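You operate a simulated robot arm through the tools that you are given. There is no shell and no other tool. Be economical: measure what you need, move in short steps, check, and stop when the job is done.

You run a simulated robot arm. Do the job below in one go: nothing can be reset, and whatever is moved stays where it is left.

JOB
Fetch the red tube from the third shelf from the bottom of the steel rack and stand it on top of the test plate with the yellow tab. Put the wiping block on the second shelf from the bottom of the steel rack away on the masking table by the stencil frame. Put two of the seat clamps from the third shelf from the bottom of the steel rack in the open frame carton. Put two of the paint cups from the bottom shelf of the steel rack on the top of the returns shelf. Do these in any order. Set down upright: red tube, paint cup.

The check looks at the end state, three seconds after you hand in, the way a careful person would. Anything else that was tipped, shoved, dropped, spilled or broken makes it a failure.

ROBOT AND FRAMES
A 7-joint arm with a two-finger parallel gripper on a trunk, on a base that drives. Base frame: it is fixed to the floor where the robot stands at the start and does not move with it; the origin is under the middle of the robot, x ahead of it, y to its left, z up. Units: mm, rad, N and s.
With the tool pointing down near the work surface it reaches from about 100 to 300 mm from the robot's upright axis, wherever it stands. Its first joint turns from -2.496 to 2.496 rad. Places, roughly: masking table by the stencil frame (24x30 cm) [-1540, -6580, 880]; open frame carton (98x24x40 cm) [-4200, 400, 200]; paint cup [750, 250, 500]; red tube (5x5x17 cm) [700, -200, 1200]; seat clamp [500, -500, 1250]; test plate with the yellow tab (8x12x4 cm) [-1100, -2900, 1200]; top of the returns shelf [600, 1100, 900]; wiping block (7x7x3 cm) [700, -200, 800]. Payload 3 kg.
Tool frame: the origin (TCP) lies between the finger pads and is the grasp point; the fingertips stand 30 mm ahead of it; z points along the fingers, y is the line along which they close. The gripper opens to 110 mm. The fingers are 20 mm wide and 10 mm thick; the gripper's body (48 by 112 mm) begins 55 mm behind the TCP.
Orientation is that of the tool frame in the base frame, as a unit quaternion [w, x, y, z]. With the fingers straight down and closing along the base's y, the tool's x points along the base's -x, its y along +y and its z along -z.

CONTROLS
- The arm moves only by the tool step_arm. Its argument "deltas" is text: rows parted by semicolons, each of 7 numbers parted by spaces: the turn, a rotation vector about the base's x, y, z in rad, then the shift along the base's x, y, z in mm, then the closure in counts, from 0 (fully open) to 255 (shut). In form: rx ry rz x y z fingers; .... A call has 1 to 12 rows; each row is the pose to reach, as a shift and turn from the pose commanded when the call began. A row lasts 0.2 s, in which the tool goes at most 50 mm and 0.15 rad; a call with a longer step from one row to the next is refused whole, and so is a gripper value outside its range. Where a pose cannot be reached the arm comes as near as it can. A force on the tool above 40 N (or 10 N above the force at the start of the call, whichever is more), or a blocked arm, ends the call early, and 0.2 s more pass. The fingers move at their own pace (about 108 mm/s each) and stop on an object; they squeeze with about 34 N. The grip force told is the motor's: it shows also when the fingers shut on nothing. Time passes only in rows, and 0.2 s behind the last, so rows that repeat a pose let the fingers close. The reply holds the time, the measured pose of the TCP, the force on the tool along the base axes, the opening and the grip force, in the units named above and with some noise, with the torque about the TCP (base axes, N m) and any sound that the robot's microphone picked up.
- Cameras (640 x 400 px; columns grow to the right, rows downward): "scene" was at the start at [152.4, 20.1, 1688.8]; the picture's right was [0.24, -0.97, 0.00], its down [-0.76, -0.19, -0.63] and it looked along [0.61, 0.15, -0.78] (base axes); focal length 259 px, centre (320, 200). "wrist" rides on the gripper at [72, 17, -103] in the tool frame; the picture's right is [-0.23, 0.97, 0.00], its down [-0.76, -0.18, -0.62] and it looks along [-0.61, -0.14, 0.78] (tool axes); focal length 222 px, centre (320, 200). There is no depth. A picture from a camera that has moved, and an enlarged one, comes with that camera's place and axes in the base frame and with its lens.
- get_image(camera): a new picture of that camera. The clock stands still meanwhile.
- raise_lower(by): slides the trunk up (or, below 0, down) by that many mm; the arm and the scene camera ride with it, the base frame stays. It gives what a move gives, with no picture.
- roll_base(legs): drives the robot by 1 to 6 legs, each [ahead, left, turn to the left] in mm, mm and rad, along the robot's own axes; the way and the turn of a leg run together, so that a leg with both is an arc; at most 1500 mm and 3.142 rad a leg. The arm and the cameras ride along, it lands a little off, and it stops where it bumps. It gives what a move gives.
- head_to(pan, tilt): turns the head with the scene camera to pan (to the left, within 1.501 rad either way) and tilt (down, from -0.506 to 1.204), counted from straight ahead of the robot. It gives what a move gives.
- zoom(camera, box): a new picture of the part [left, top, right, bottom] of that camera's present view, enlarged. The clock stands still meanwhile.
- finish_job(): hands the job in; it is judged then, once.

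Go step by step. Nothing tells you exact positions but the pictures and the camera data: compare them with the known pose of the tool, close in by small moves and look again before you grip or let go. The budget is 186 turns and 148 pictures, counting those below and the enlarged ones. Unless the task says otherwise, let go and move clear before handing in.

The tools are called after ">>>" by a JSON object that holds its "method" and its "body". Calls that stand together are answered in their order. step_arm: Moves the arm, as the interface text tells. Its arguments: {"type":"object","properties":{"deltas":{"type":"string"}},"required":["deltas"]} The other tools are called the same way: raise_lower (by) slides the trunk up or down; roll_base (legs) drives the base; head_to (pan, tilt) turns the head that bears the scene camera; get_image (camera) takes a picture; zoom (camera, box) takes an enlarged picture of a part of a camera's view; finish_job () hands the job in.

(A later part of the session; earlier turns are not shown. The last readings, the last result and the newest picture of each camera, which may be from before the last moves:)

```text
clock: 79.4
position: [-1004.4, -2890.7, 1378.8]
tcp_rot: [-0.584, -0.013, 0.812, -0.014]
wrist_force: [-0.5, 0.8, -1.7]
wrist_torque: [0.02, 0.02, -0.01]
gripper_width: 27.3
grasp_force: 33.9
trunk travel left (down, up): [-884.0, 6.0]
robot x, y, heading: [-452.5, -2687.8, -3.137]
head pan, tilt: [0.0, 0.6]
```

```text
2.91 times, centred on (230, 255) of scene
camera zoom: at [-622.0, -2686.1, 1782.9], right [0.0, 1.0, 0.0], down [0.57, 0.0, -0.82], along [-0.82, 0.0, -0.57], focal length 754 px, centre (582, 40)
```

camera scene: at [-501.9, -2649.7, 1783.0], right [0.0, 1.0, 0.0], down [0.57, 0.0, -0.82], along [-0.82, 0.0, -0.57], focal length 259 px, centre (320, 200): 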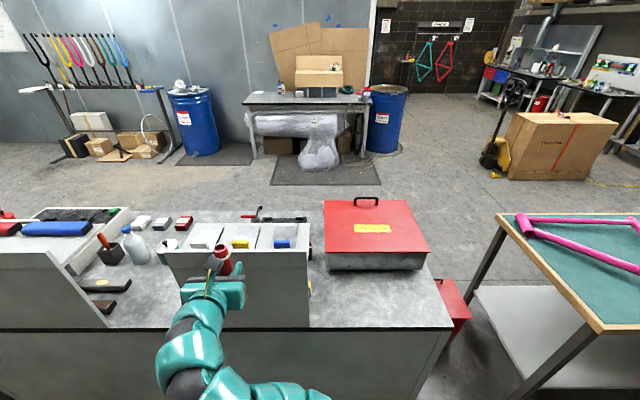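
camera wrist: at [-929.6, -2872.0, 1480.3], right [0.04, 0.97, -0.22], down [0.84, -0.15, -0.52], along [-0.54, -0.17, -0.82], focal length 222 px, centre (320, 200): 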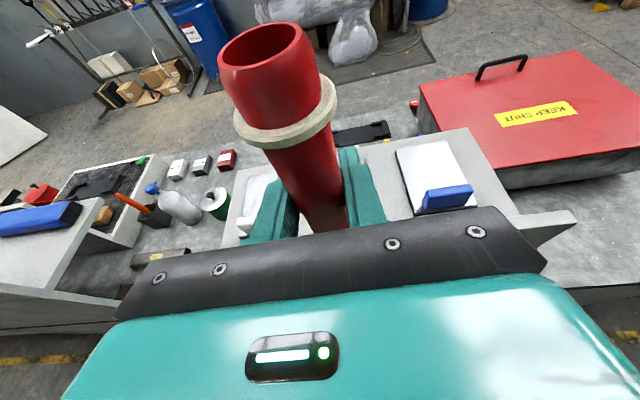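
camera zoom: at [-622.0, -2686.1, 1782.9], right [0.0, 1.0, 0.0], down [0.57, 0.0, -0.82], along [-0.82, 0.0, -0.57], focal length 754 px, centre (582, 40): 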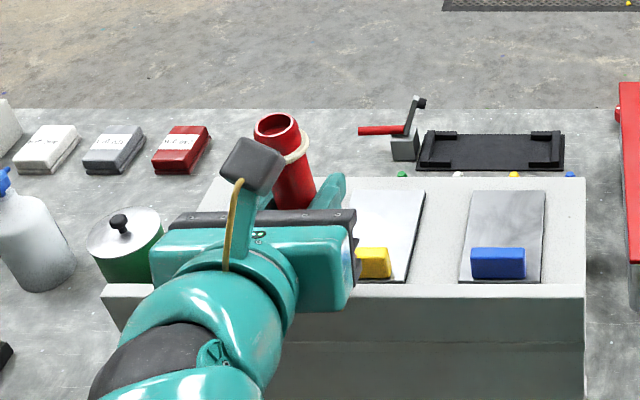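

The plates lie flat; the yellow one is centred at y≈-2887, with free area centred near x=-1135. I move over it, level the tube and go down partway.

>>> {"method": "step_arm", "body": {"deltas": "0.005 -0.014 0 -45 2 0 255;0.005 -0.014 0 -90 4 0 255;0.005 -0.014 0 -131 4 0 255;0.005 -0.014 0 -131 4 -30 255;0.005 -0.014 0 -131 4 -55 255"}}

>>> {"method": "zoom", "body": {"camera": "scene", "box": [150, 180, 310, 290]}}

>>> {"method": "get_image", "body": {"camera": "wrist"}}

```text
clock: 80.6
position: [-1133.2, -2888.0, 1322.4]
tcp_rot: [-0.578, -0.015, 0.816, -0.013]
wrist_force: [0.1, -0.8, -1.5]
wrist_torque: [0.01, 0.04, 0.03]
gripper_width: 27.3
grasp_force: 34.4
trunk travel left (down, up): [-884.0, 6.0]
robot x, y, heading: [-449.4, -2687.8, -3.136]
head pan, tilt: [0.0, 0.6]
```

```text
3.64 times, centred on (230, 235) of scene
camera zoom: at [-620.8, -2686.4, 1783.0], right [0.0, 1.0, 0.0], down [0.57, 0.0, -0.82], along [-0.82, 0.0, -0.57], focal length 943 px, centre (647, 73)
```

zoom: 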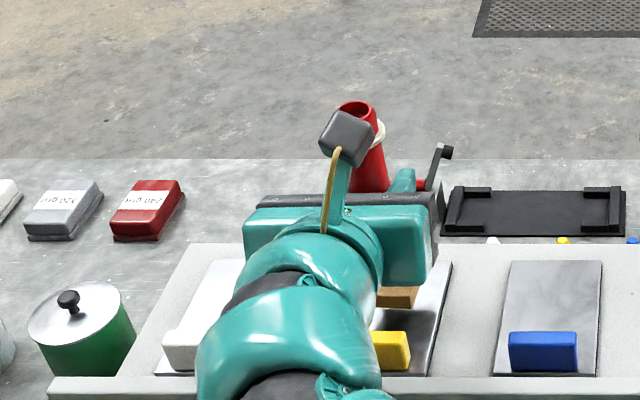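

```text
110 pictures are left
camera wrist: at [-1061.2, -2868.8, 1426.6], right [0.04, 0.98, -0.22], down [0.85, -0.15, -0.51], along [-0.53, -0.17, -0.83], focal length 222 px, centre (320, 200)
```

wrist: 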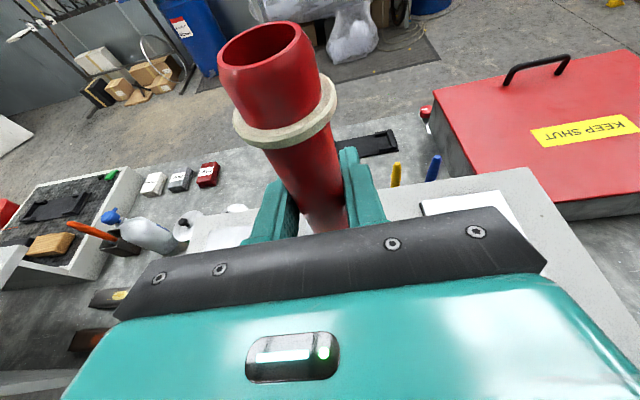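

The base is over the plate, centred. Going down slowly until contact.

>>> {"method": "step_arm", "body": {"deltas": "0 0 0 -2 0 -6 255;0 0 0 -2 0 -11 255;0 0 0 -2 0 -14 255;0 0 0 -2 0 -16 255"}}

>>> {"method": "zoom", "body": {"camera": "scene", "box": [190, 220, 290, 290]}}

```text
clock: 81.6
position: [-1135.0, -2887.2, 1306.5]
tcp_rot: [-0.579, -0.016, 0.815, -0.013]
wrist_force: [0.9, 0.4, -1.2]
wrist_torque: [-0.01, 0.02, 0.01]
gripper_width: 27.2
grasp_force: 34.3
trunk travel left (down, up): [-884.0, 6.0]
robot x, y, heading: [-448.5, -2686.7, -3.136]
head pan, tilt: [0.0, 0.6]
```

```text
5.71 times, centred on (240, 255) of scene
camera zoom: at [-620.6, -2686.2, 1783.0], right [0.0, 1.0, 0.0], down [0.57, 0.0, -0.82], along [-0.82, 0.0, -0.57], focal length 1482 px, centre (777, -114)
```

zoom: 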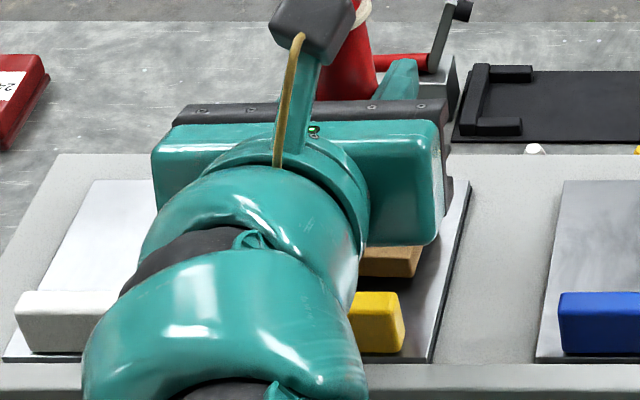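

Still a little above the plate; I go down in fine steps to feel the contact.

>>> {"method": "step_arm", "body": {"deltas": "0 0 0 0 0 -3 255;0 0 0 0 0 -6 255;0 0 0 0 0 -9 255;0 0 0 0 0 -11 255;0 0 0 0 0 -13 255;0 0 0 0 0 -15 255"}}

>>> {"method": "zoom", "body": {"camera": "scene", "box": [190, 220, 290, 290]}}

```text
clock: 83.0
position: [-1133.8, -2887.9, 1295.5]
tcp_rot: [-0.58, -0.015, 0.814, -0.013]
wrist_force: [-6.6, -2.7, 27.2]
wrist_torque: [0.14, -0.23, 0.03]
gripper_width: 27.7
grasp_force: 34.2
trunk travel left (down, up): [-884.0, 6.0]
robot x, y, heading: [-453.0, -2684.8, -3.139]
head pan, tilt: [0.0, 0.6]
```

```text
5.71 times, centred on (240, 255) of scene
camera zoom: at [-618.4, -2685.8, 1783.5], right [0.0, 1.0, 0.0], down [0.56, 0.0, -0.83], along [-0.83, 0.0, -0.56], focal length 1482 px, centre (777, -114)
```

zoom: 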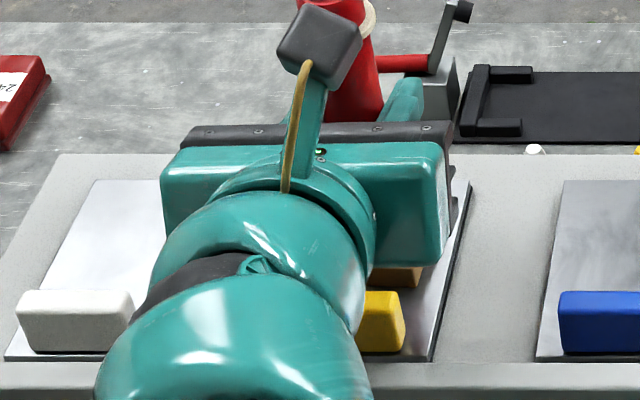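

Contact felt. I relieve the pressure, open the fingers and withdraw straight back.

>>> {"method": "step_arm", "body": {"deltas": "0 0 0 0 0 2 255;0 0 0 0 0 3 255"}}

```text
clock: 83.6
position: [-1134.0, -2888.3, 1295.0]
tcp_rot: [-0.578, -0.015, 0.816, -0.012]
wrist_force: [-5.0, -1.6, 18.3]
wrist_torque: [0.07, 0.28, 0.03]
gripper_width: 27.4
grasp_force: 34.1
trunk travel left (down, up): [-884.0, 6.0]
robot x, y, heading: [-449.8, -2685.2, -3.142]
head pan, tilt: [0.0, 0.6]
```

>>> {"method": "step_arm", "body": {"deltas": "0 0 0 0 0 2 255;0 0 0 0 0 3 255;0 0 0 0 0 3 180;0 0 0 0 0 3 120;0 0 0 0 0 3 120;0 0 0 30 0 3 120;0 0 0 70 0 8 120;0 0 0 110 0 20 120;0 0 0 130 0 30 120"}}

>>> {"method": "get_image", "body": {"camera": "wrist"}}

```text
clock: 85.6
position: [-1003.5, -2888.6, 1325.4]
tcp_rot: [-0.578, -0.015, 0.816, -0.012]
wrist_force: [-0.6, 0.9, -0.8]
wrist_torque: [-0.03, 0.05, 0.06]
gripper_width: 58.1
grasp_force: 0.1
trunk travel left (down, up): [-884.0, 6.0]
robot x, y, heading: [-451.2, -2685.8, -3.14]
head pan, tilt: [0.0, 0.6]
```

```text
107 pictures are left
camera wrist: at [-931.2, -2869.4, 1428.4], right [0.04, 0.98, -0.22], down [0.85, -0.15, -0.51], along [-0.53, -0.16, -0.83], focal length 222 px, centre (320, 200)
```

wrist: 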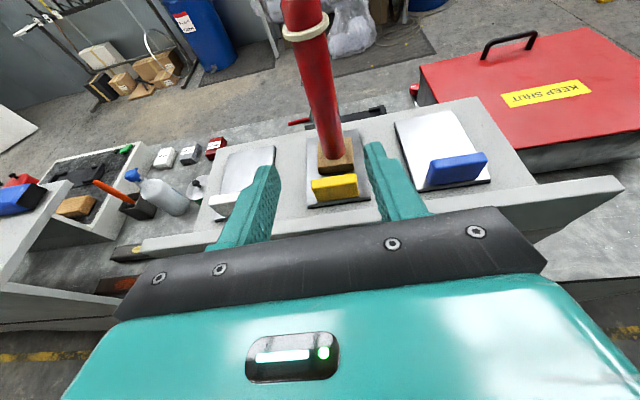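

The red tube stands well on the yellow-tab plate. Now back to the rack for the first seat clamp.

>>> {"method": "roll_base", "body": {"legs": [[-120, 0, 0], [0, 0, -1.57], [0, 0, -1.57], [0, 1150, 0], [0, 1145, 0]]}}

>>> {"method": "head_to", "body": {"pan": 0.2, "tilt": 0.8}}

>>> {"method": "get_image", "body": {"camera": "scene"}}

```text
clock: 105.4
position: [246.2, -190.0, 1325.4]
tcp_rot: [-0.009, 0.816, 0.011, 0.578]
wrist_force: [-0.4, -0.2, 0.8]
wrist_torque: [0.0, -0.02, 0.02]
gripper_width: 58.3
grasp_force: 0.0
trunk travel left (down, up): [-884.0, 6.0]
robot x, y, heading: [-312.7, -385.3, -0.004]
head pan, tilt: [0.0, 0.6]
```

```text
clock: 106.1
position: [245.9, -191.2, 1325.7]
tcp_rot: [-0.01, 0.816, 0.011, 0.578]
wrist_force: [-0.3, 0.3, -0.4]
wrist_torque: [0.01, 0.0, 0.02]
gripper_width: 58.1
grasp_force: 0.1
trunk travel left (down, up): [-884.0, 6.0]
robot x, y, heading: [-310.5, -385.6, -0.006]
head pan, tilt: [0.201, 0.799]
```

```text
106 pictures are left
camera scene: at [-151.5, -369.4, 1766.2], right [0.19, -0.98, 0.0], down [-0.7, -0.14, -0.7], along [0.68, 0.14, -0.72], focal length 259 px, centre (320, 200)
```

scene: 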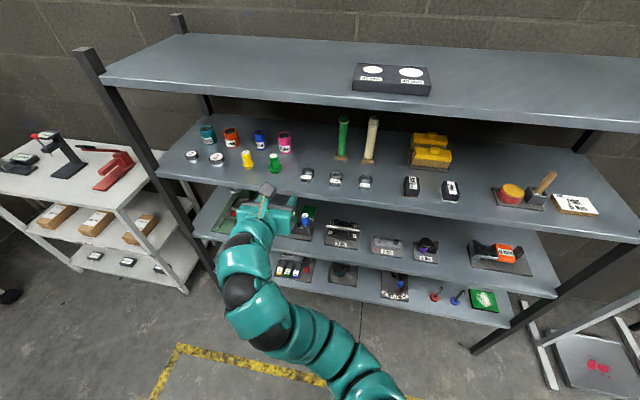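

I pitch the tool further down (about 50°), open wider and drive in above the shelf front.

>>> {"method": "step_arm", "body": {"deltas": "0 0.14 0 0 0 0 70;0 0.28 0 0 0 0 70;0 0.42 0 0 0 0 70;0 0.55 0 0 0 0 70"}}

>>> {"method": "roll_base", "body": {"legs": [[200, 0, 0.004]]}}

>>> {"method": "get_image", "body": {"camera": "wrist"}}

>>> {"method": "get_image", "body": {"camera": "scene"}}

```text
clock: 107.1
position: [247.0, -184.1, 1323.9]
tcp_rot: [-0.014, 0.942, 0.009, 0.334]
wrist_force: [-0.3, 0.2, -0.1]
wrist_torque: [0.01, 0.0, -0.02]
gripper_width: 79.8
grasp_force: 0.2
out of reach, approached as far as the arm can: row 4
trunk travel left (down, up): [-884.0, 6.0]
robot x, y, heading: [-306.8, -387.7, -0.003]
head pan, tilt: [0.201, 0.799]
```

```text
clock: 108.7
position: [445.6, -185.0, 1322.6]
tcp_rot: [-0.013, 0.942, 0.008, 0.335]
wrist_force: [-4.6, -0.5, -7.4]
wrist_torque: [0.25, -0.76, -0.05]
gripper_width: 79.8
grasp_force: 0.1
trunk travel left (down, up): [-884.0, 6.0]
robot x, y, heading: [-107.3, -384.8, -0.003]
head pan, tilt: [0.201, 0.799]
```

```text
105 pictures are left
camera wrist: at [437.3, -205.2, 1449.3], right [-0.15, -0.97, -0.16], down [-0.99, 0.15, 0.01], along [0.02, 0.16, -0.99], focal length 222 px, centre (320, 200)
```

wrist: 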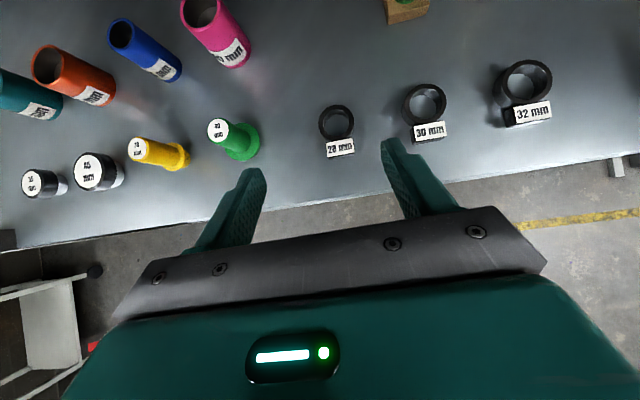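

```text
104 pictures are left
camera scene: at [47.9, -369.6, 1766.0], right [0.2, -0.98, 0.0], down [-0.7, -0.14, -0.7], along [0.68, 0.14, -0.72], focal length 259 px, centre (320, 200)
```

scene: 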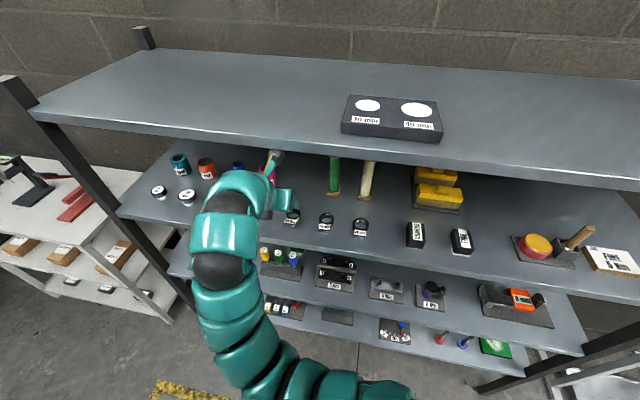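

Force readings suggest the wrist camera bracket touches the top shelf's edge; I back off at once and then lower the tool.

>>> {"method": "roll_base", "body": {"legs": [[-60, 0, 0]]}}

>>> {"method": "step_arm", "body": {"deltas": "0 0 0 0 0 -40 70;0 0 0 0 -5 -80 70;0 0 0 0 -10 -100 70"}}

>>> {"method": "get_image", "body": {"camera": "scene"}}

```text
clock: 109.7
position: [383.3, -183.7, 1324.2]
tcp_rot: [-0.013, 0.942, 0.009, 0.336]
wrist_force: [-1.0, 0.1, 0.9]
wrist_torque: [0.03, -0.02, 0.03]
gripper_width: 79.8
grasp_force: 0.0
trunk travel left (down, up): [-884.0, 6.0]
robot x, y, heading: [-172.3, -387.4, 0.0]
head pan, tilt: [0.201, 0.799]
```

```text
clock: 110.5
position: [386.5, -193.8, 1223.3]
tcp_rot: [-0.014, 0.942, 0.008, 0.334]
wrist_force: [-0.1, 0.0, -0.8]
wrist_torque: [-0.02, -0.01, -0.01]
gripper_width: 79.8
grasp_force: 0.1
trunk travel left (down, up): [-884.0, 6.0]
robot x, y, heading: [-170.0, -389.6, -0.005]
head pan, tilt: [0.201, 0.799]
```

```text
103 pictures are left
camera scene: at [-11.5, -369.8, 1766.1], right [0.2, -0.98, 0.0], down [-0.7, -0.14, -0.7], along [0.68, 0.14, -0.72], focal length 259 px, centre (320, 200)
```

scene: 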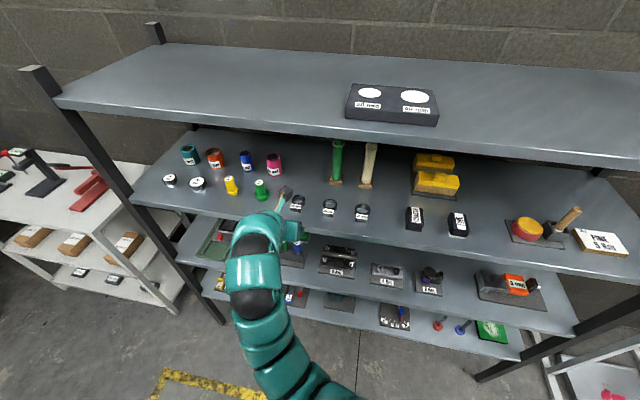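

Nothing was disturbed. The 28 mm clamp's ring is about (535,-195). I drive in at a safe height and look from above.

>>> {"method": "step_arm", "body": {"deltas": "0 0 0 0 0 15 70"}}

>>> {"method": "roll_base", "body": {"legs": [[110, 0, 0.004]]}}

>>> {"method": "get_image", "body": {"camera": "wrist"}}

```text
clock: 110.9
position: [387.5, -194.1, 1238.2]
tcp_rot: [-0.014, 0.942, 0.009, 0.335]
wrist_force: [0.5, -0.8, 0.0]
wrist_torque: [-0.02, 0.01, -0.01]
gripper_width: 79.9
grasp_force: 0.0
trunk travel left (down, up): [-884.0, 6.0]
robot x, y, heading: [-176.2, -384.1, 0.001]
head pan, tilt: [0.201, 0.799]
```

```text
clock: 112.1
position: [497.3, -193.3, 1236.6]
tcp_rot: [-0.013, 0.942, 0.009, 0.335]
wrist_force: [0.9, -0.2, -0.4]
wrist_torque: [-0.03, 0.03, 0.01]
gripper_width: 80.0
grasp_force: 0.0
trunk travel left (down, up): [-884.0, 6.0]
robot x, y, heading: [-64.0, -389.3, -0.0]
head pan, tilt: [0.201, 0.799]
```

```text
102 pictures are left
camera wrist: at [489.4, -213.1, 1363.9], right [-0.15, -0.98, -0.16], down [-0.99, 0.15, 0.01], along [0.02, 0.16, -0.99], focal length 222 px, centre (320, 200)
```

wrist: 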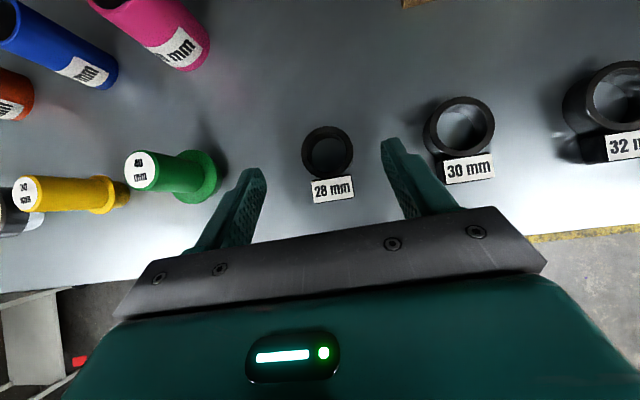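

Ring centre about (533,-195). Moving down around it.

>>> {"method": "step_arm", "body": {"deltas": "0 0 0 21 -2 -15 80;0 0 0 21 -2 -30 80;0 0 0 21 -2 -37 80"}}

>>> {"method": "get_image", "body": {"camera": "wrist"}}

```text
clock: 112.9
position: [518.7, -193.7, 1201.0]
tcp_rot: [-0.014, 0.942, 0.011, 0.334]
wrist_force: [-1.2, 0.2, 0.2]
wrist_torque: [-0.04, 0.04, 0.01]
gripper_width: 75.3
grasp_force: 0.0
trunk travel left (down, up): [-884.0, 6.0]
robot x, y, heading: [-58.2, -385.8, 0.005]
head pan, tilt: [0.201, 0.799]
```

```text
101 pictures are left
camera wrist: at [509.8, -215.3, 1327.1], right [-0.15, -0.98, -0.16], down [-0.99, 0.15, 0.01], along [0.02, 0.16, -0.99], focal length 222 px, centre (320, 200)
```

wrist: 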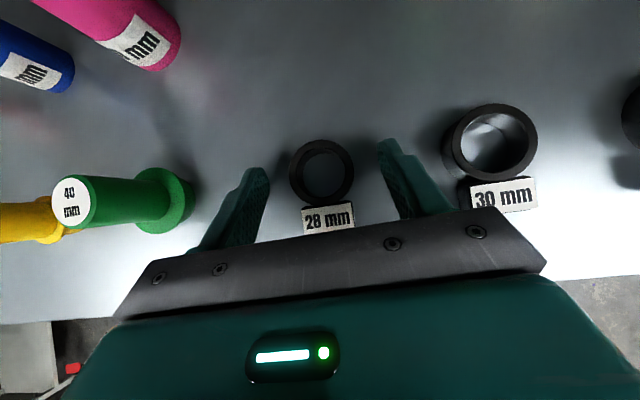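

Ring lies right between the tips. Down a few mm more, feeling for the shelf.

>>> {"method": "step_arm", "body": {"deltas": "0 0 0 0 0 -3 80;0 0 0 0 0 -5 80;0 0 0 0 0 -7 80"}}

```text
clock: 113.7
position: [517.6, -194.9, 1199.6]
tcp_rot: [-0.016, 0.94, 0.01, 0.341]
wrist_force: [-7.6, -2.3, 13.0]
wrist_torque: [-0.57, 0.08, -0.21]
gripper_width: 75.7
grasp_force: 0.3
trunk travel left (down, up): [-884.0, 6.0]
robot x, y, heading: [-59.7, -388.2, 0.001]
head pan, tilt: [0.201, 0.799]
stopped in row 3: the force on the tool passed its limit at 42 N (the readings are from after the stop); the commanded pose is now the measured one
```

The tips touched the shelf. Raise 3 mm and close.

>>> {"method": "step_arm", "body": {"deltas": "0 0 0 0 0 3 80;0 0 0 0 0 3 150;0 0 0 0 0 3 255;0 0 0 0 0 3 255;0 0 0 0 0 3 255"}}

>>> {"method": "get_image", "body": {"camera": "wrist"}}

```text
clock: 114.9
position: [520.4, -195.1, 1201.2]
tcp_rot: [-0.016, 0.94, 0.01, 0.34]
wrist_force: [0.2, -0.3, 0.7]
wrist_torque: [0.0, 0.01, 0.0]
gripper_width: 41.3
grasp_force: 33.6
trunk travel left (down, up): [-884.0, 6.0]
robot x, y, heading: [-57.8, -387.4, -0.001]
head pan, tilt: [0.201, 0.799]
```

```text
100 pictures are left
camera wrist: at [510.1, -216.0, 1327.3], right [-0.15, -0.97, -0.17], down [-0.99, 0.15, 0.0], along [0.03, 0.17, -0.99], focal length 222 px, centre (320, 200)
```

wrist: 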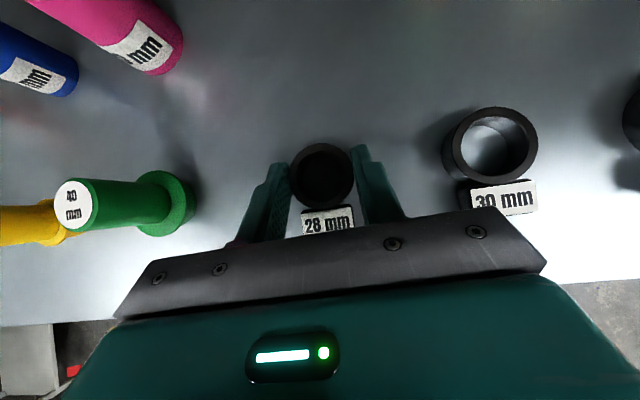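

Clamp gripped. Lift, back out and turn around to look for the way to the open frame carton.

>>> {"method": "step_arm", "body": {"deltas": "0 0 0 0 0 20 255;0 0 0 0 0 45 255;0 0 0 0 0 60 255"}}

>>> {"method": "roll_base", "body": {"legs": [[-300, 0, 0], [0, 0, 1.57], [0, 0, 1.57]]}}

>>> {"method": "head_to", "body": {"pan": 0.0, "tilt": 0.3}}

>>> {"method": "get_image", "body": {"camera": "scene"}}

>>> {"method": "get_image", "body": {"camera": "wrist"}}

```text
clock: 115.7
position: [520.0, -195.2, 1261.5]
tcp_rot: [-0.015, 0.94, 0.009, 0.34]
wrist_force: [0.0, 0.3, 0.6]
wrist_torque: [-0.02, -0.02, -0.03]
gripper_width: 41.1
grasp_force: 34.3
trunk travel left (down, up): [-884.0, 6.0]
robot x, y, heading: [-56.8, -383.8, -0.003]
head pan, tilt: [0.201, 0.799]
```

```text
clock: 125.4
position: [-938.7, -574.9, 1260.7]
tcp_rot: [-0.339, -0.005, 0.941, -0.014]
wrist_force: [0.3, 0.0, -0.5]
wrist_torque: [0.01, 0.02, 0.01]
gripper_width: 41.3
grasp_force: 33.3
trunk travel left (down, up): [-884.0, 6.0]
robot x, y, heading: [-358.4, -383.8, 3.136]
head pan, tilt: [0.201, 0.799]
```

```text
clock: 126.3
position: [-939.7, -574.5, 1260.7]
tcp_rot: [-0.34, -0.005, 0.94, -0.014]
wrist_force: [-0.3, -0.6, -0.5]
wrist_torque: [0.01, -0.02, 0.0]
gripper_width: 41.2
grasp_force: 34.1
trunk travel left (down, up): [-884.0, 6.0]
robot x, y, heading: [-357.8, -388.0, 3.139]
head pan, tilt: [0.0, 0.3]
```

```text
99 pictures are left
camera scene: at [-533.7, -384.5, 1810.4], right [0.01, 1.0, 0.0], down [0.3, 0.0, -0.95], along [-0.95, 0.01, -0.3], focal length 259 px, centre (320, 200)
```

scene: 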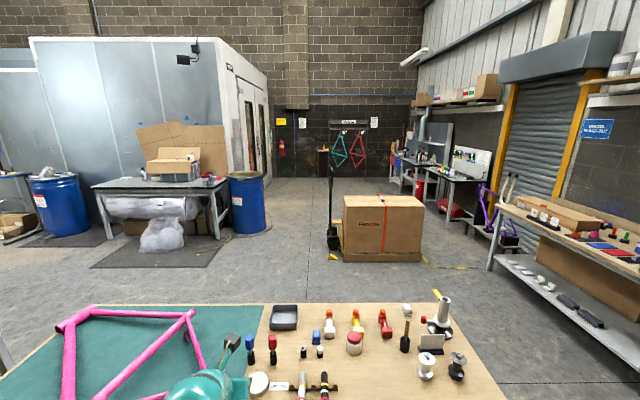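

```text
98 pictures are left
camera wrist: at [-930.2, -555.7, 1387.4], right [0.16, 0.97, -0.17], down [0.99, -0.16, 0.0], along [-0.03, -0.17, -0.99], focal length 222 px, centre (320, 200)
```

wrist: 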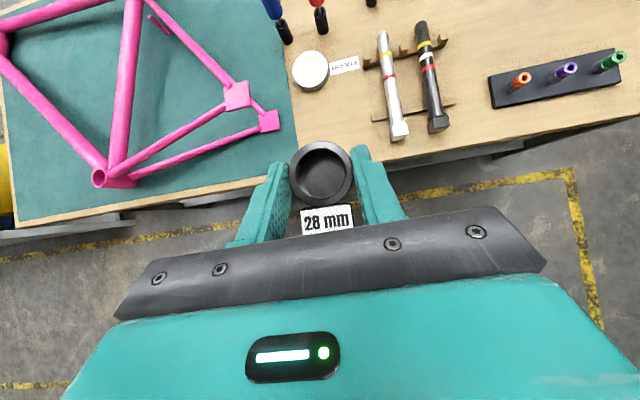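

A wooden table blocks straight ahead; a large brown box stands beyond. I zoom there to find the open frame carton.

>>> {"method": "zoom", "body": {"camera": "scene", "box": [260, 120, 520, 280]}}

>>> {"method": "zoom", "body": {"camera": "scene", "box": [60, 110, 300, 270]}}

```text
2.46 times, centred on (390, 200) of scene
camera zoom: at [-533.7, -384.5, 1810.4], right [0.01, 1.0, 0.0], down [0.3, 0.0, -0.95], along [-0.95, 0.01, -0.3], focal length 638 px, centre (148, 200)
```

zoom: 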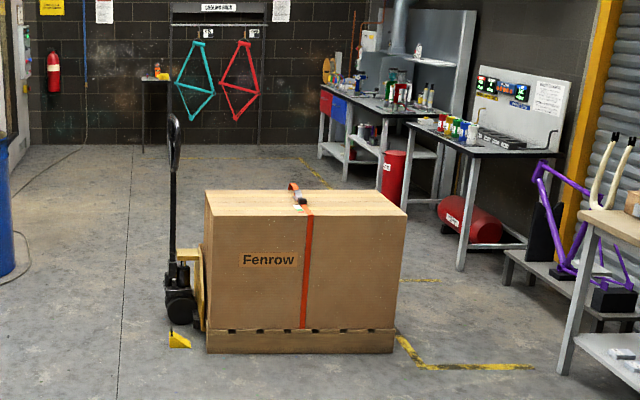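

```text
2.50 times, centred on (180, 190) of scene
camera zoom: at [-533.7, -384.5, 1810.4], right [0.01, 1.0, 0.0], down [0.3, 0.0, -0.95], along [-0.95, 0.01, -0.3], focal length 648 px, centre (670, 225)
```

zoom: 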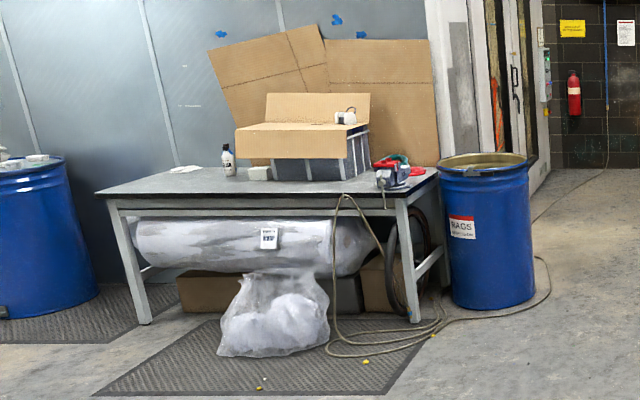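

The carton is probably behind the "Fenrow" crate. I go round the wooden table on its north side, backing off first, and look from there.

>>> {"method": "roll_base", "body": {"legs": [[-150, 0, 0], [0, -1400, 0], [1400, 0, 0], [900, 0, 0]]}}

>>> {"method": "get_image", "body": {"camera": "scene"}}

```text
clock: 145.3
position: [-3096.1, 788.0, 1260.5]
tcp_rot: [-0.339, -0.016, 0.941, -0.018]
wrist_force: [-0.6, -0.2, -1.0]
wrist_torque: [0.01, -0.01, 0.02]
gripper_width: 40.9
grasp_force: 34.1
trunk travel left (down, up): [-884.0, 6.0]
robot x, y, heading: [-2520.6, 992.3, -3.128]
head pan, tilt: [0.0, 0.3]
```

```text
95 pictures are left
camera scene: at [-2694.4, 987.4, 1810.5], right [-0.02, 1.0, 0.0], down [0.3, 0.0, -0.96], along [-0.96, -0.01, -0.3], focal length 259 px, centre (320, 200)
```

scene: 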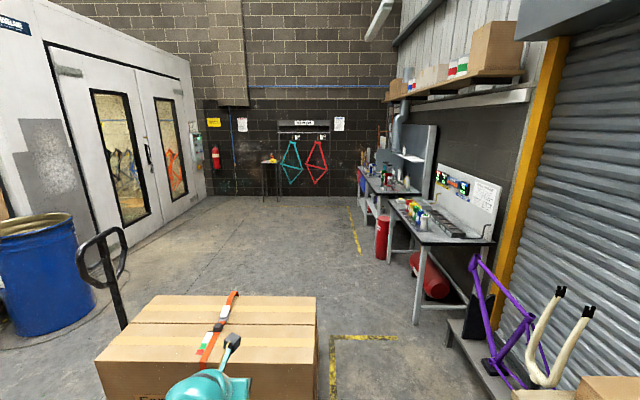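

The carton must be low behind the crate. I shift right and forward a bit to see behind it.

>>> {"method": "roll_base", "body": {"legs": [[0, -300, -0.01], [500, 0, 0]]}}

>>> {"method": "head_to", "body": {"pan": 0.35, "tilt": 0.6}}

>>> {"method": "get_image", "body": {"camera": "scene"}}

```text
clock: 149.9
position: [-3602.4, 1085.7, 1260.5]
tcp_rot: [-0.339, -0.014, 0.94, -0.017]
wrist_force: [0.5, -0.4, -1.1]
wrist_torque: [-0.04, 0.02, -0.03]
gripper_width: 41.1
grasp_force: 33.9
trunk travel left (down, up): [-884.0, 6.0]
robot x, y, heading: [-3025.2, 1282.7, -3.126]
head pan, tilt: [0.0, 0.3]
```

```text
clock: 150.7
position: [-3599.9, 1086.0, 1261.0]
tcp_rot: [-0.339, -0.015, 0.941, -0.017]
wrist_force: [0.5, 0.0, 0.4]
wrist_torque: [-0.02, 0.0, -0.02]
gripper_width: 40.6
grasp_force: 34.1
trunk travel left (down, up): [-884.0, 6.0]
robot x, y, heading: [-3025.5, 1280.1, -3.128]
head pan, tilt: [0.351, 0.6]
```

```text
94 pictures are left
camera scene: at [-3188.0, 1253.2, 1783.1], right [-0.35, 0.94, 0.0], down [0.53, 0.2, -0.83], along [-0.77, -0.29, -0.56], focal length 259 px, centre (320, 200)
```

scene: 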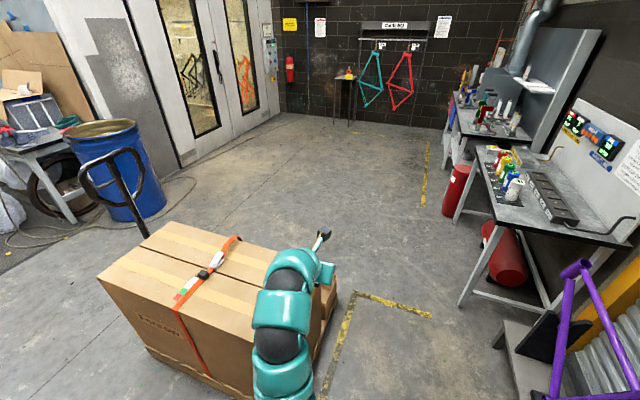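

The end of a low carton shows behind the crate. I drive past the crate and turn left toward it.

>>> {"method": "roll_base", "body": {"legs": [[0, -130, 0], [700, 0, -0.01], [650, 0, 0]]}}

>>> {"method": "head_to", "body": {"pan": 1.4, "tilt": 0.7}}

>>> {"method": "get_image", "body": {"camera": "scene"}}

```text
clock: 158.7
position: [-4963.0, 1205.9, 1261.8]
tcp_rot: [-0.34, -0.012, 0.94, -0.016]
wrist_force: [-0.1, -0.3, -0.4]
wrist_torque: [0.01, -0.02, 0.03]
gripper_width: 41.1
grasp_force: 34.5
trunk travel left (down, up): [-884.0, 6.0]
robot x, y, heading: [-4383.1, 1406.3, -3.134]
head pan, tilt: [0.351, 0.6]
```

```text
clock: 160.0
position: [-4962.3, 1207.7, 1260.2]
tcp_rot: [-0.339, -0.012, 0.94, -0.016]
wrist_force: [-0.3, -0.6, -0.5]
wrist_torque: [0.01, 0.0, 0.03]
gripper_width: 40.8
grasp_force: 33.9
trunk travel left (down, up): [-884.0, 6.0]
robot x, y, heading: [-4389.0, 1400.8, -3.139]
head pan, tilt: [1.4, 0.7]
```

```text
93 pictures are left
camera scene: at [-4480.0, 1319.3, 1774.4], right [-0.99, 0.17, 0.0], down [0.11, 0.64, -0.76], along [-0.13, -0.75, -0.64], focal length 259 px, centre (320, 200)
```

scene: 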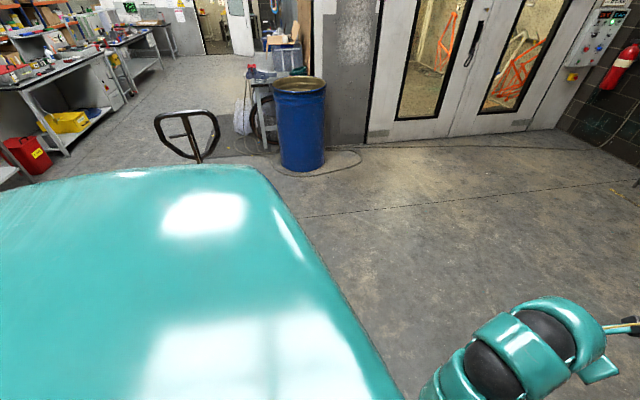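

Turning left to face the carton region.

>>> {"method": "roll_base", "body": {"legs": [[0, 0, 1.57]]}}

>>> {"method": "head_to", "body": {"pan": 0.3, "tilt": 0.95}}

>>> {"method": "get_image", "body": {"camera": "scene"}}

>>> {"method": "get_image", "body": {"camera": "wrist"}}

```text
clock: 164.2
position: [-4190.0, 823.7, 1261.3]
tcp_rot: [0.228, 0.674, -0.656, 0.252]
wrist_force: [-0.4, 0.0, -1.2]
wrist_torque: [0.01, 0.03, -0.01]
gripper_width: 40.7
grasp_force: 34.0
trunk travel left (down, up): [-884.0, 6.0]
robot x, y, heading: [-4386.1, 1401.7, -1.567]
head pan, tilt: [1.4, 0.7]
```

```text
clock: 165.6
position: [-4188.8, 823.7, 1261.2]
tcp_rot: [0.228, 0.673, -0.657, 0.251]
wrist_force: [-0.8, -0.6, -0.2]
wrist_torque: [-0.02, -0.03, 0.01]
gripper_width: 41.1
grasp_force: 33.9
trunk travel left (down, up): [-884.0, 6.0]
robot x, y, heading: [-4386.1, 1403.0, -1.561]
head pan, tilt: [0.3, 0.949]
```

```text
92 pictures are left
camera scene: at [-4363.3, 1254.1, 1754.6], right [-0.95, -0.3, 0.0], down [-0.25, 0.78, -0.58], along [0.18, -0.56, -0.81], focal length 259 px, centre (320, 200)
```

scene: 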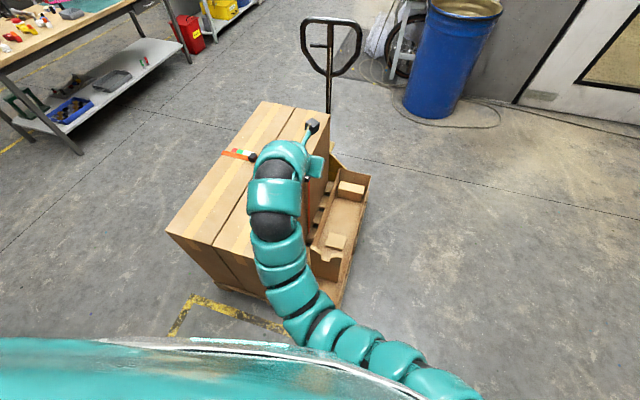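

```text
91 pictures are left
camera wrist: at [-4210.3, 832.1, 1387.3], right [-0.98, 0.14, -0.17], down [0.15, 0.99, 0.0], along [0.17, -0.03, -0.99], focal length 222 px, centre (320, 200)
```

wrist: 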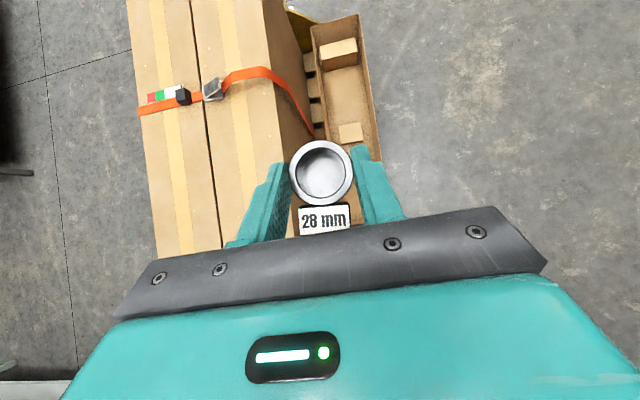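

The open carton is behind the crate on the pallet, roughly x -4320…-4090, running along y. Zooming to see its inside.

>>> {"method": "zoom", "body": {"camera": "wrist", "box": [260, 0, 420, 180]}}

>>> {"method": "zoom", "body": {"camera": "scene", "box": [250, 120, 420, 330]}}

```text
2.22 times, centred on (340, 90) of wrist
camera zoom: at [-4210.3, 832.1, 1387.3], right [-0.98, 0.14, -0.17], down [0.15, 0.99, 0.0], along [0.17, -0.03, -0.99], focal length 494 px, centre (276, 444)
```

zoom: 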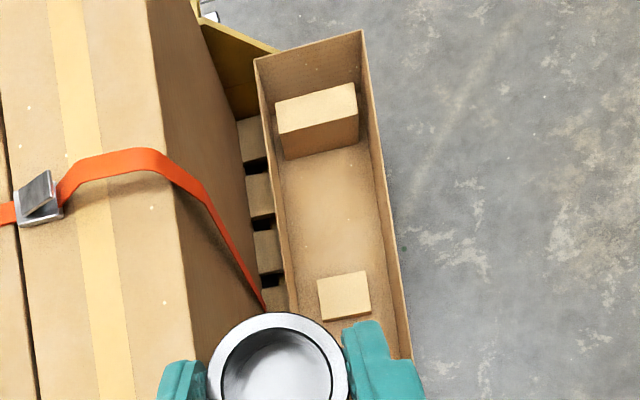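

```text
1.90 times, centred on (335, 225) of scene
camera zoom: at [-4363.3, 1254.1, 1754.6], right [-0.95, -0.3, 0.0], down [-0.25, 0.78, -0.58], along [0.18, -0.56, -0.81], focal length 494 px, centre (291, 152)
```

zoom: 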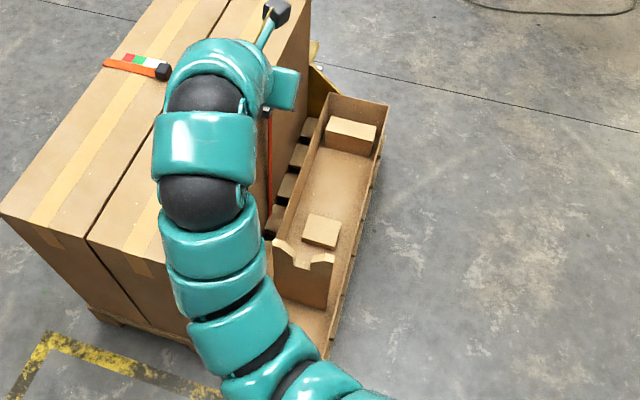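

I shift left (+x) so the arm does not hide the carton, and look again to measure it.

>>> {"method": "roll_base", "body": {"legs": [[0, 250, 0]]}}

>>> {"method": "head_to", "body": {"pan": 0.0, "tilt": 0.95}}

>>> {"method": "get_image", "body": {"camera": "scene"}}

```text
clock: 167.4
position: [-3939.0, 825.6, 1260.2]
tcp_rot: [0.228, 0.674, -0.656, 0.252]
wrist_force: [0.3, -0.1, 0.0]
wrist_torque: [-0.02, 0.03, -0.06]
gripper_width: 40.8
grasp_force: 33.9
trunk travel left (down, up): [-884.0, 6.0]
robot x, y, heading: [-4135.5, 1405.3, -1.563]
head pan, tilt: [0.3, 0.949]
```

```text
clock: 168.2
position: [-3939.4, 824.9, 1261.4]
tcp_rot: [0.228, 0.674, -0.656, 0.252]
wrist_force: [-0.2, 0.0, -0.5]
wrist_torque: [0.01, -0.01, 0.01]
gripper_width: 40.7
grasp_force: 34.3
trunk travel left (down, up): [-884.0, 6.0]
robot x, y, heading: [-4135.9, 1402.7, -1.565]
head pan, tilt: [0.0, 0.949]
```

```text
88 pictures are left
camera scene: at [-4135.9, 1252.5, 1754.6], right [-1.0, -0.01, 0.0], down [-0.01, 0.81, -0.58], along [0.01, -0.58, -0.81], focal length 259 px, centre (320, 200)
```

scene: 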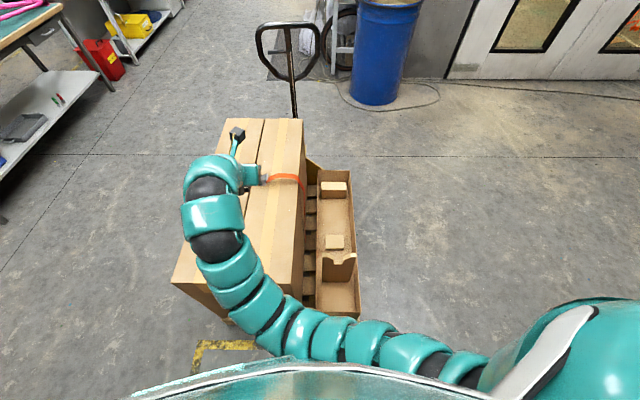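

>>> {"method": "zoom", "body": {"camera": "scene", "box": [270, 150, 400, 330]}}

```text
2.22 times, centred on (335, 240) of scene
camera zoom: at [-4135.9, 1252.5, 1754.6], right [-1.0, -0.01, 0.0], down [-0.01, 0.81, -0.58], along [0.01, -0.58, -0.81], focal length 576 px, centre (287, 111)
```

zoom: 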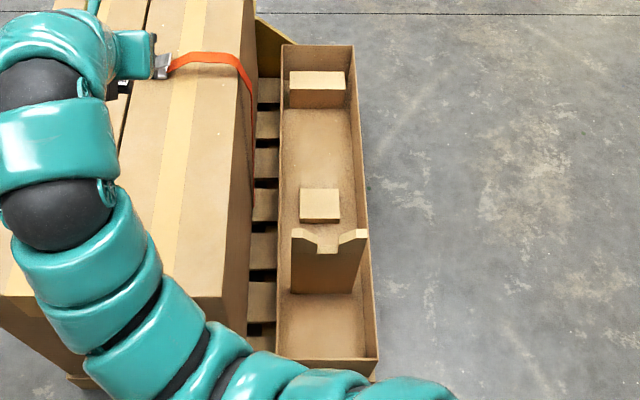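

The carton runs x≈-4349…-4115, y≈-43…937, rim about z 320, with an empty compartment at the near end. I'll align with it and pitch the tool to nearly vertical.

>>> {"method": "roll_base", "body": {"legs": [[0, -293, -0.005]]}}

>>> {"method": "step_arm", "body": {"deltas": "0.1 0 0 0 15 0 255;0.2 0 0 0 30 0 255;0.3 0 0 0 45 0 255;0.4 0 0 0 60 0 255;0.45 0 0 0 70 0 255"}}

>>> {"method": "get_image", "body": {"camera": "scene"}}

```text
clock: 170.2
position: [-4232.8, 821.9, 1262.1]
tcp_rot: [0.228, 0.672, -0.658, 0.252]
wrist_force: [0.2, 0.2, -0.6]
wrist_torque: [-0.02, -0.03, 0.03]
gripper_width: 40.9
grasp_force: 34.4
trunk travel left (down, up): [-884.0, 6.0]
robot x, y, heading: [-4426.8, 1401.1, -1.567]
head pan, tilt: [0.0, 0.949]
```

```text
clock: 171.4
position: [-4233.6, 868.9, 1260.0]
tcp_rot: [0.125, 0.699, -0.688, 0.15]
wrist_force: [0.6, 0.2, 0.2]
wrist_torque: [0.0, 0.01, -0.04]
gripper_width: 40.7
grasp_force: 33.9
out of reach, approached as far as the arm can: row 4, 5
trunk travel left (down, up): [-884.0, 6.0]
robot x, y, heading: [-4424.4, 1403.1, -1.566]
head pan, tilt: [0.0, 0.949]
```

```text
86 pictures are left
camera scene: at [-4426.7, 1250.7, 1754.6], right [-1.0, 0.0, 0.0], down [0.0, 0.81, -0.58], along [0.0, -0.58, -0.81], focal length 259 px, centre (320, 200)
```

scene: 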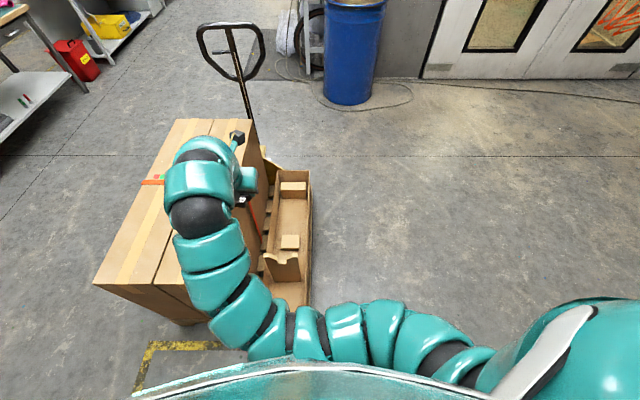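

Pitch is now about 67°. I lower the arm relative to the trunk to gain reach, then lower the trunk partway over the compartment.

>>> {"method": "step_arm", "body": {"deltas": "0 0 0 0 0 -45 255;0 0 0 0 -10 -90 255;0 0 0 0 -30 -135 255;0.1 0 0 0 -50 -180 255;0.2 0 0 0 -69 -200 255"}}

>>> {"method": "raise_lower", "body": {"by": -400}}

>>> {"method": "get_image", "body": {"camera": "wrist"}}

>>> {"method": "get_image", "body": {"camera": "scene"}}

```text
clock: 172.6
position: [-4233.3, 797.9, 1060.6]
tcp_rot: [0.055, 0.708, -0.699, 0.081]
wrist_force: [0.1, -1.0, -0.7]
wrist_torque: [0.02, -0.01, 0.01]
gripper_width: 40.8
grasp_force: 34.0
trunk travel left (down, up): [-884.0, 6.0]
robot x, y, heading: [-4424.1, 1405.3, -1.568]
head pan, tilt: [0.0, 0.949]
```

```text
clock: 176.4
position: [-4233.9, 798.3, 660.8]
tcp_rot: [0.056, 0.708, -0.7, 0.081]
wrist_force: [0.3, 0.1, 0.0]
wrist_torque: [0.01, 0.04, -0.01]
gripper_width: 40.8
grasp_force: 33.4
trunk travel left (down, up): [-484.0, 406.0]
robot x, y, heading: [-4426.0, 1403.8, -1.561]
head pan, tilt: [0.0, 0.949]
```

```text
85 pictures are left
camera wrist: at [-4253.8, 746.8, 776.2], right [-0.97, 0.21, -0.08], down [0.15, 0.87, 0.47], along [0.17, 0.45, -0.88], focal length 222 px, centre (320, 200)
```

wrist: 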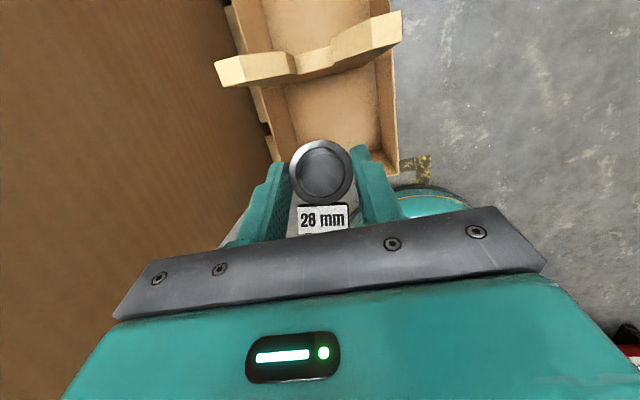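

```text
84 pictures are left
camera scene: at [-4426.5, 1250.9, 1354.7], right [-1.0, 0.0, 0.0], down [0.0, 0.81, -0.58], along [0.0, -0.58, -0.81], focal length 259 px, centre (320, 200)
```

scene: 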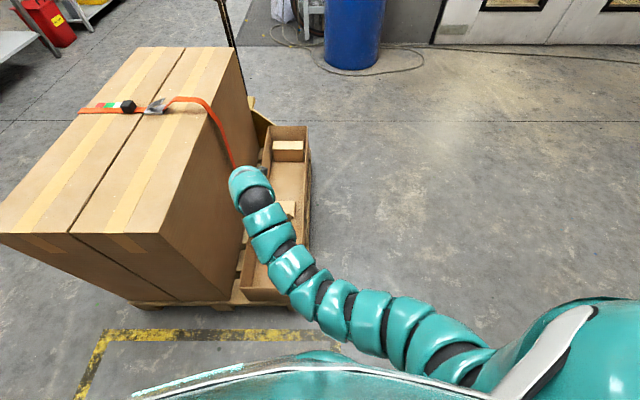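

Good: nearly vertical with the arm well above. Zooming to check near wall height.

>>> {"method": "zoom", "body": {"camera": "scene", "box": [200, 110, 350, 330]}}

>>> {"method": "zoom", "body": {"camera": "wrist", "box": [200, 0, 500, 230]}}

```text
1.82 times, centred on (275, 220) of scene
camera zoom: at [-4426.5, 1250.9, 1354.7], right [-1.0, 0.0, 0.0], down [0.0, 0.81, -0.58], along [0.0, -0.58, -0.81], focal length 472 px, centre (402, 164)
```

zoom: 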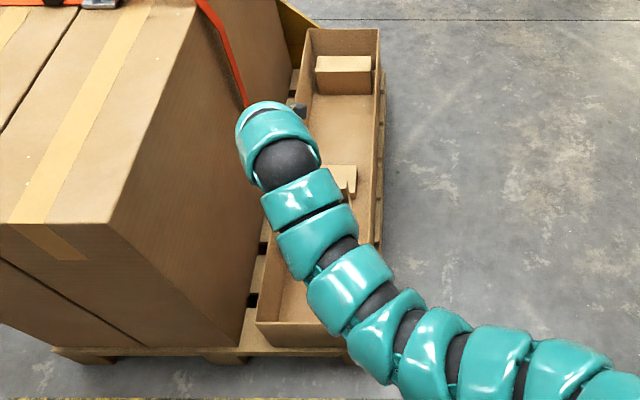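

```text
1.74 times, centred on (350, 115) of wrist
camera zoom: at [-4253.8, 746.8, 776.2], right [-0.97, 0.21, -0.08], down [0.15, 0.87, 0.47], along [0.17, 0.45, -0.88], focal length 386 px, centre (268, 348)
```

zoom: 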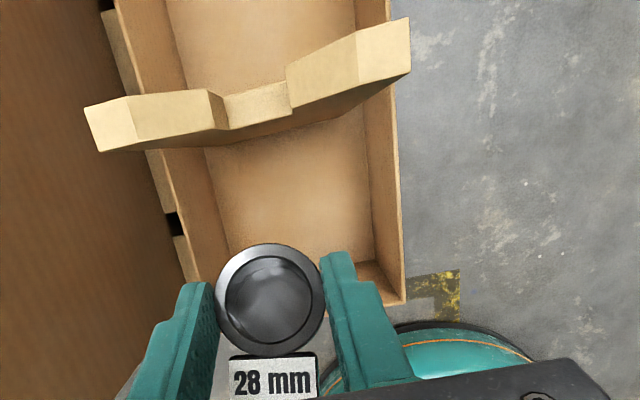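

Carton floor ≈ z 140, near wall rim ≈ 344, divider at y≈705. I lower to leave a few cm, in two stages.

>>> {"method": "step_arm", "body": {"deltas": "0 0 0 0 10 0 255"}}

>>> {"method": "raise_lower", "body": {"by": -390}}

>>> {"method": "get_image", "body": {"camera": "wrist"}}

>>> {"method": "head_to", "body": {"pan": 0.4, "tilt": 0.9}}

>>> {"method": "get_image", "body": {"camera": "scene"}}

```text
clock: 176.8
position: [-4233.3, 808.7, 661.3]
tcp_rot: [0.056, 0.707, -0.7, 0.082]
wrist_force: [-0.6, -0.8, -0.2]
wrist_torque: [-0.02, 0.0, 0.03]
gripper_width: 40.5
grasp_force: 34.3
trunk travel left (down, up): [-484.0, 406.0]
robot x, y, heading: [-4425.2, 1399.8, -1.567]
head pan, tilt: [0.0, 0.949]
```

```text
clock: 180.5
position: [-4233.8, 808.2, 270.2]
tcp_rot: [0.057, 0.707, -0.7, 0.081]
wrist_force: [0.0, -0.6, 0.3]
wrist_torque: [0.05, -0.02, -0.01]
gripper_width: 40.6
grasp_force: 34.3
trunk travel left (down, up): [-94.0, 796.0]
robot x, y, heading: [-4422.1, 1403.0, -1.564]
head pan, tilt: [0.0, 0.949]
```

```text
81 pictures are left
camera wrist: at [-4254.3, 756.5, 386.2], right [-0.97, 0.21, -0.08], down [0.15, 0.87, 0.47], along [0.17, 0.45, -0.88], focal length 222 px, centre (320, 200)
```

wrist: 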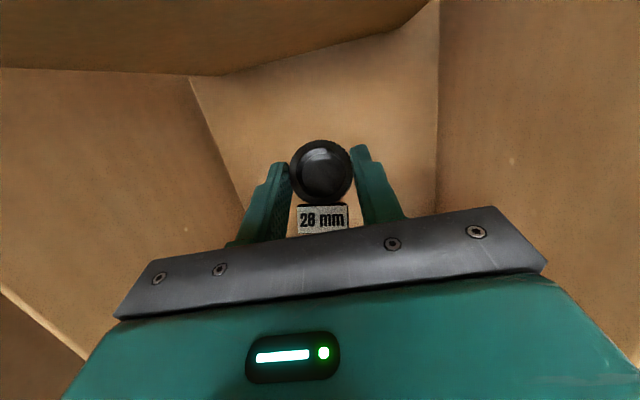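

```text
clock: 181.4
position: [-4233.3, 809.6, 271.7]
tcp_rot: [0.057, 0.708, -0.699, 0.082]
wrist_force: [1.1, 0.8, -1.0]
wrist_torque: [-0.01, -0.02, 0.01]
gripper_width: 40.7
grasp_force: 33.6
trunk travel left (down, up): [-94.0, 796.0]
robot x, y, heading: [-4427.5, 1405.5, -1.568]
head pan, tilt: [0.4, 0.901]
```

```text
80 pictures are left
camera scene: at [-4397.1, 1254.1, 968.2], right [-0.92, -0.39, 0.0], down [-0.31, 0.72, -0.62], along [0.24, -0.57, -0.78], focal length 259 px, centre (320, 200)
```

scene: 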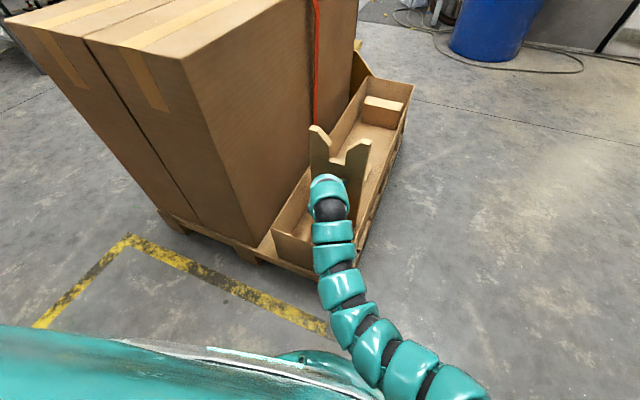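

Inside the compartment with clearance. Lower 50 mm more and look.

>>> {"method": "raise_lower", "body": {"by": -50}}

>>> {"method": "zoom", "body": {"camera": "scene", "box": [240, 100, 440, 290]}}

>>> {"method": "get_image", "body": {"camera": "wrist"}}

```text
clock: 182.3
position: [-4233.7, 809.2, 221.0]
tcp_rot: [0.056, 0.708, -0.699, 0.082]
wrist_force: [-0.6, -0.5, -0.5]
wrist_torque: [0.01, 0.0, 0.01]
gripper_width: 40.5
grasp_force: 33.7
trunk travel left (down, up): [-44.0, 846.0]
robot x, y, heading: [-4425.1, 1404.3, -1.563]
head pan, tilt: [0.4, 0.901]
```

```text
2.11 times, centred on (340, 195) of scene
camera zoom: at [-4397.1, 1254.1, 918.2], right [-0.92, -0.39, 0.0], down [-0.31, 0.72, -0.62], along [0.24, -0.57, -0.78], focal length 546 px, centre (278, 210)
```

zoom: 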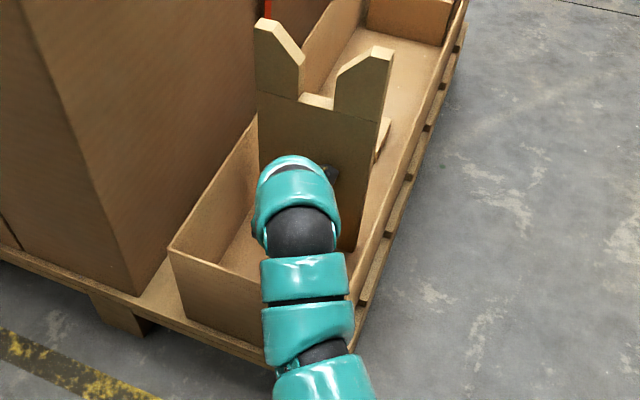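

```text
78 pictures are left
camera wrist: at [-4254.2, 756.5, 336.2], right [-0.97, 0.21, -0.08], down [0.15, 0.87, 0.47], along [0.17, 0.45, -0.88], focal length 222 px, centre (320, 200)
```

wrist: 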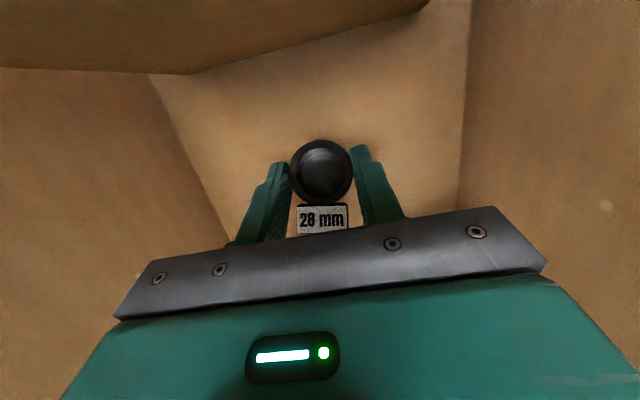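

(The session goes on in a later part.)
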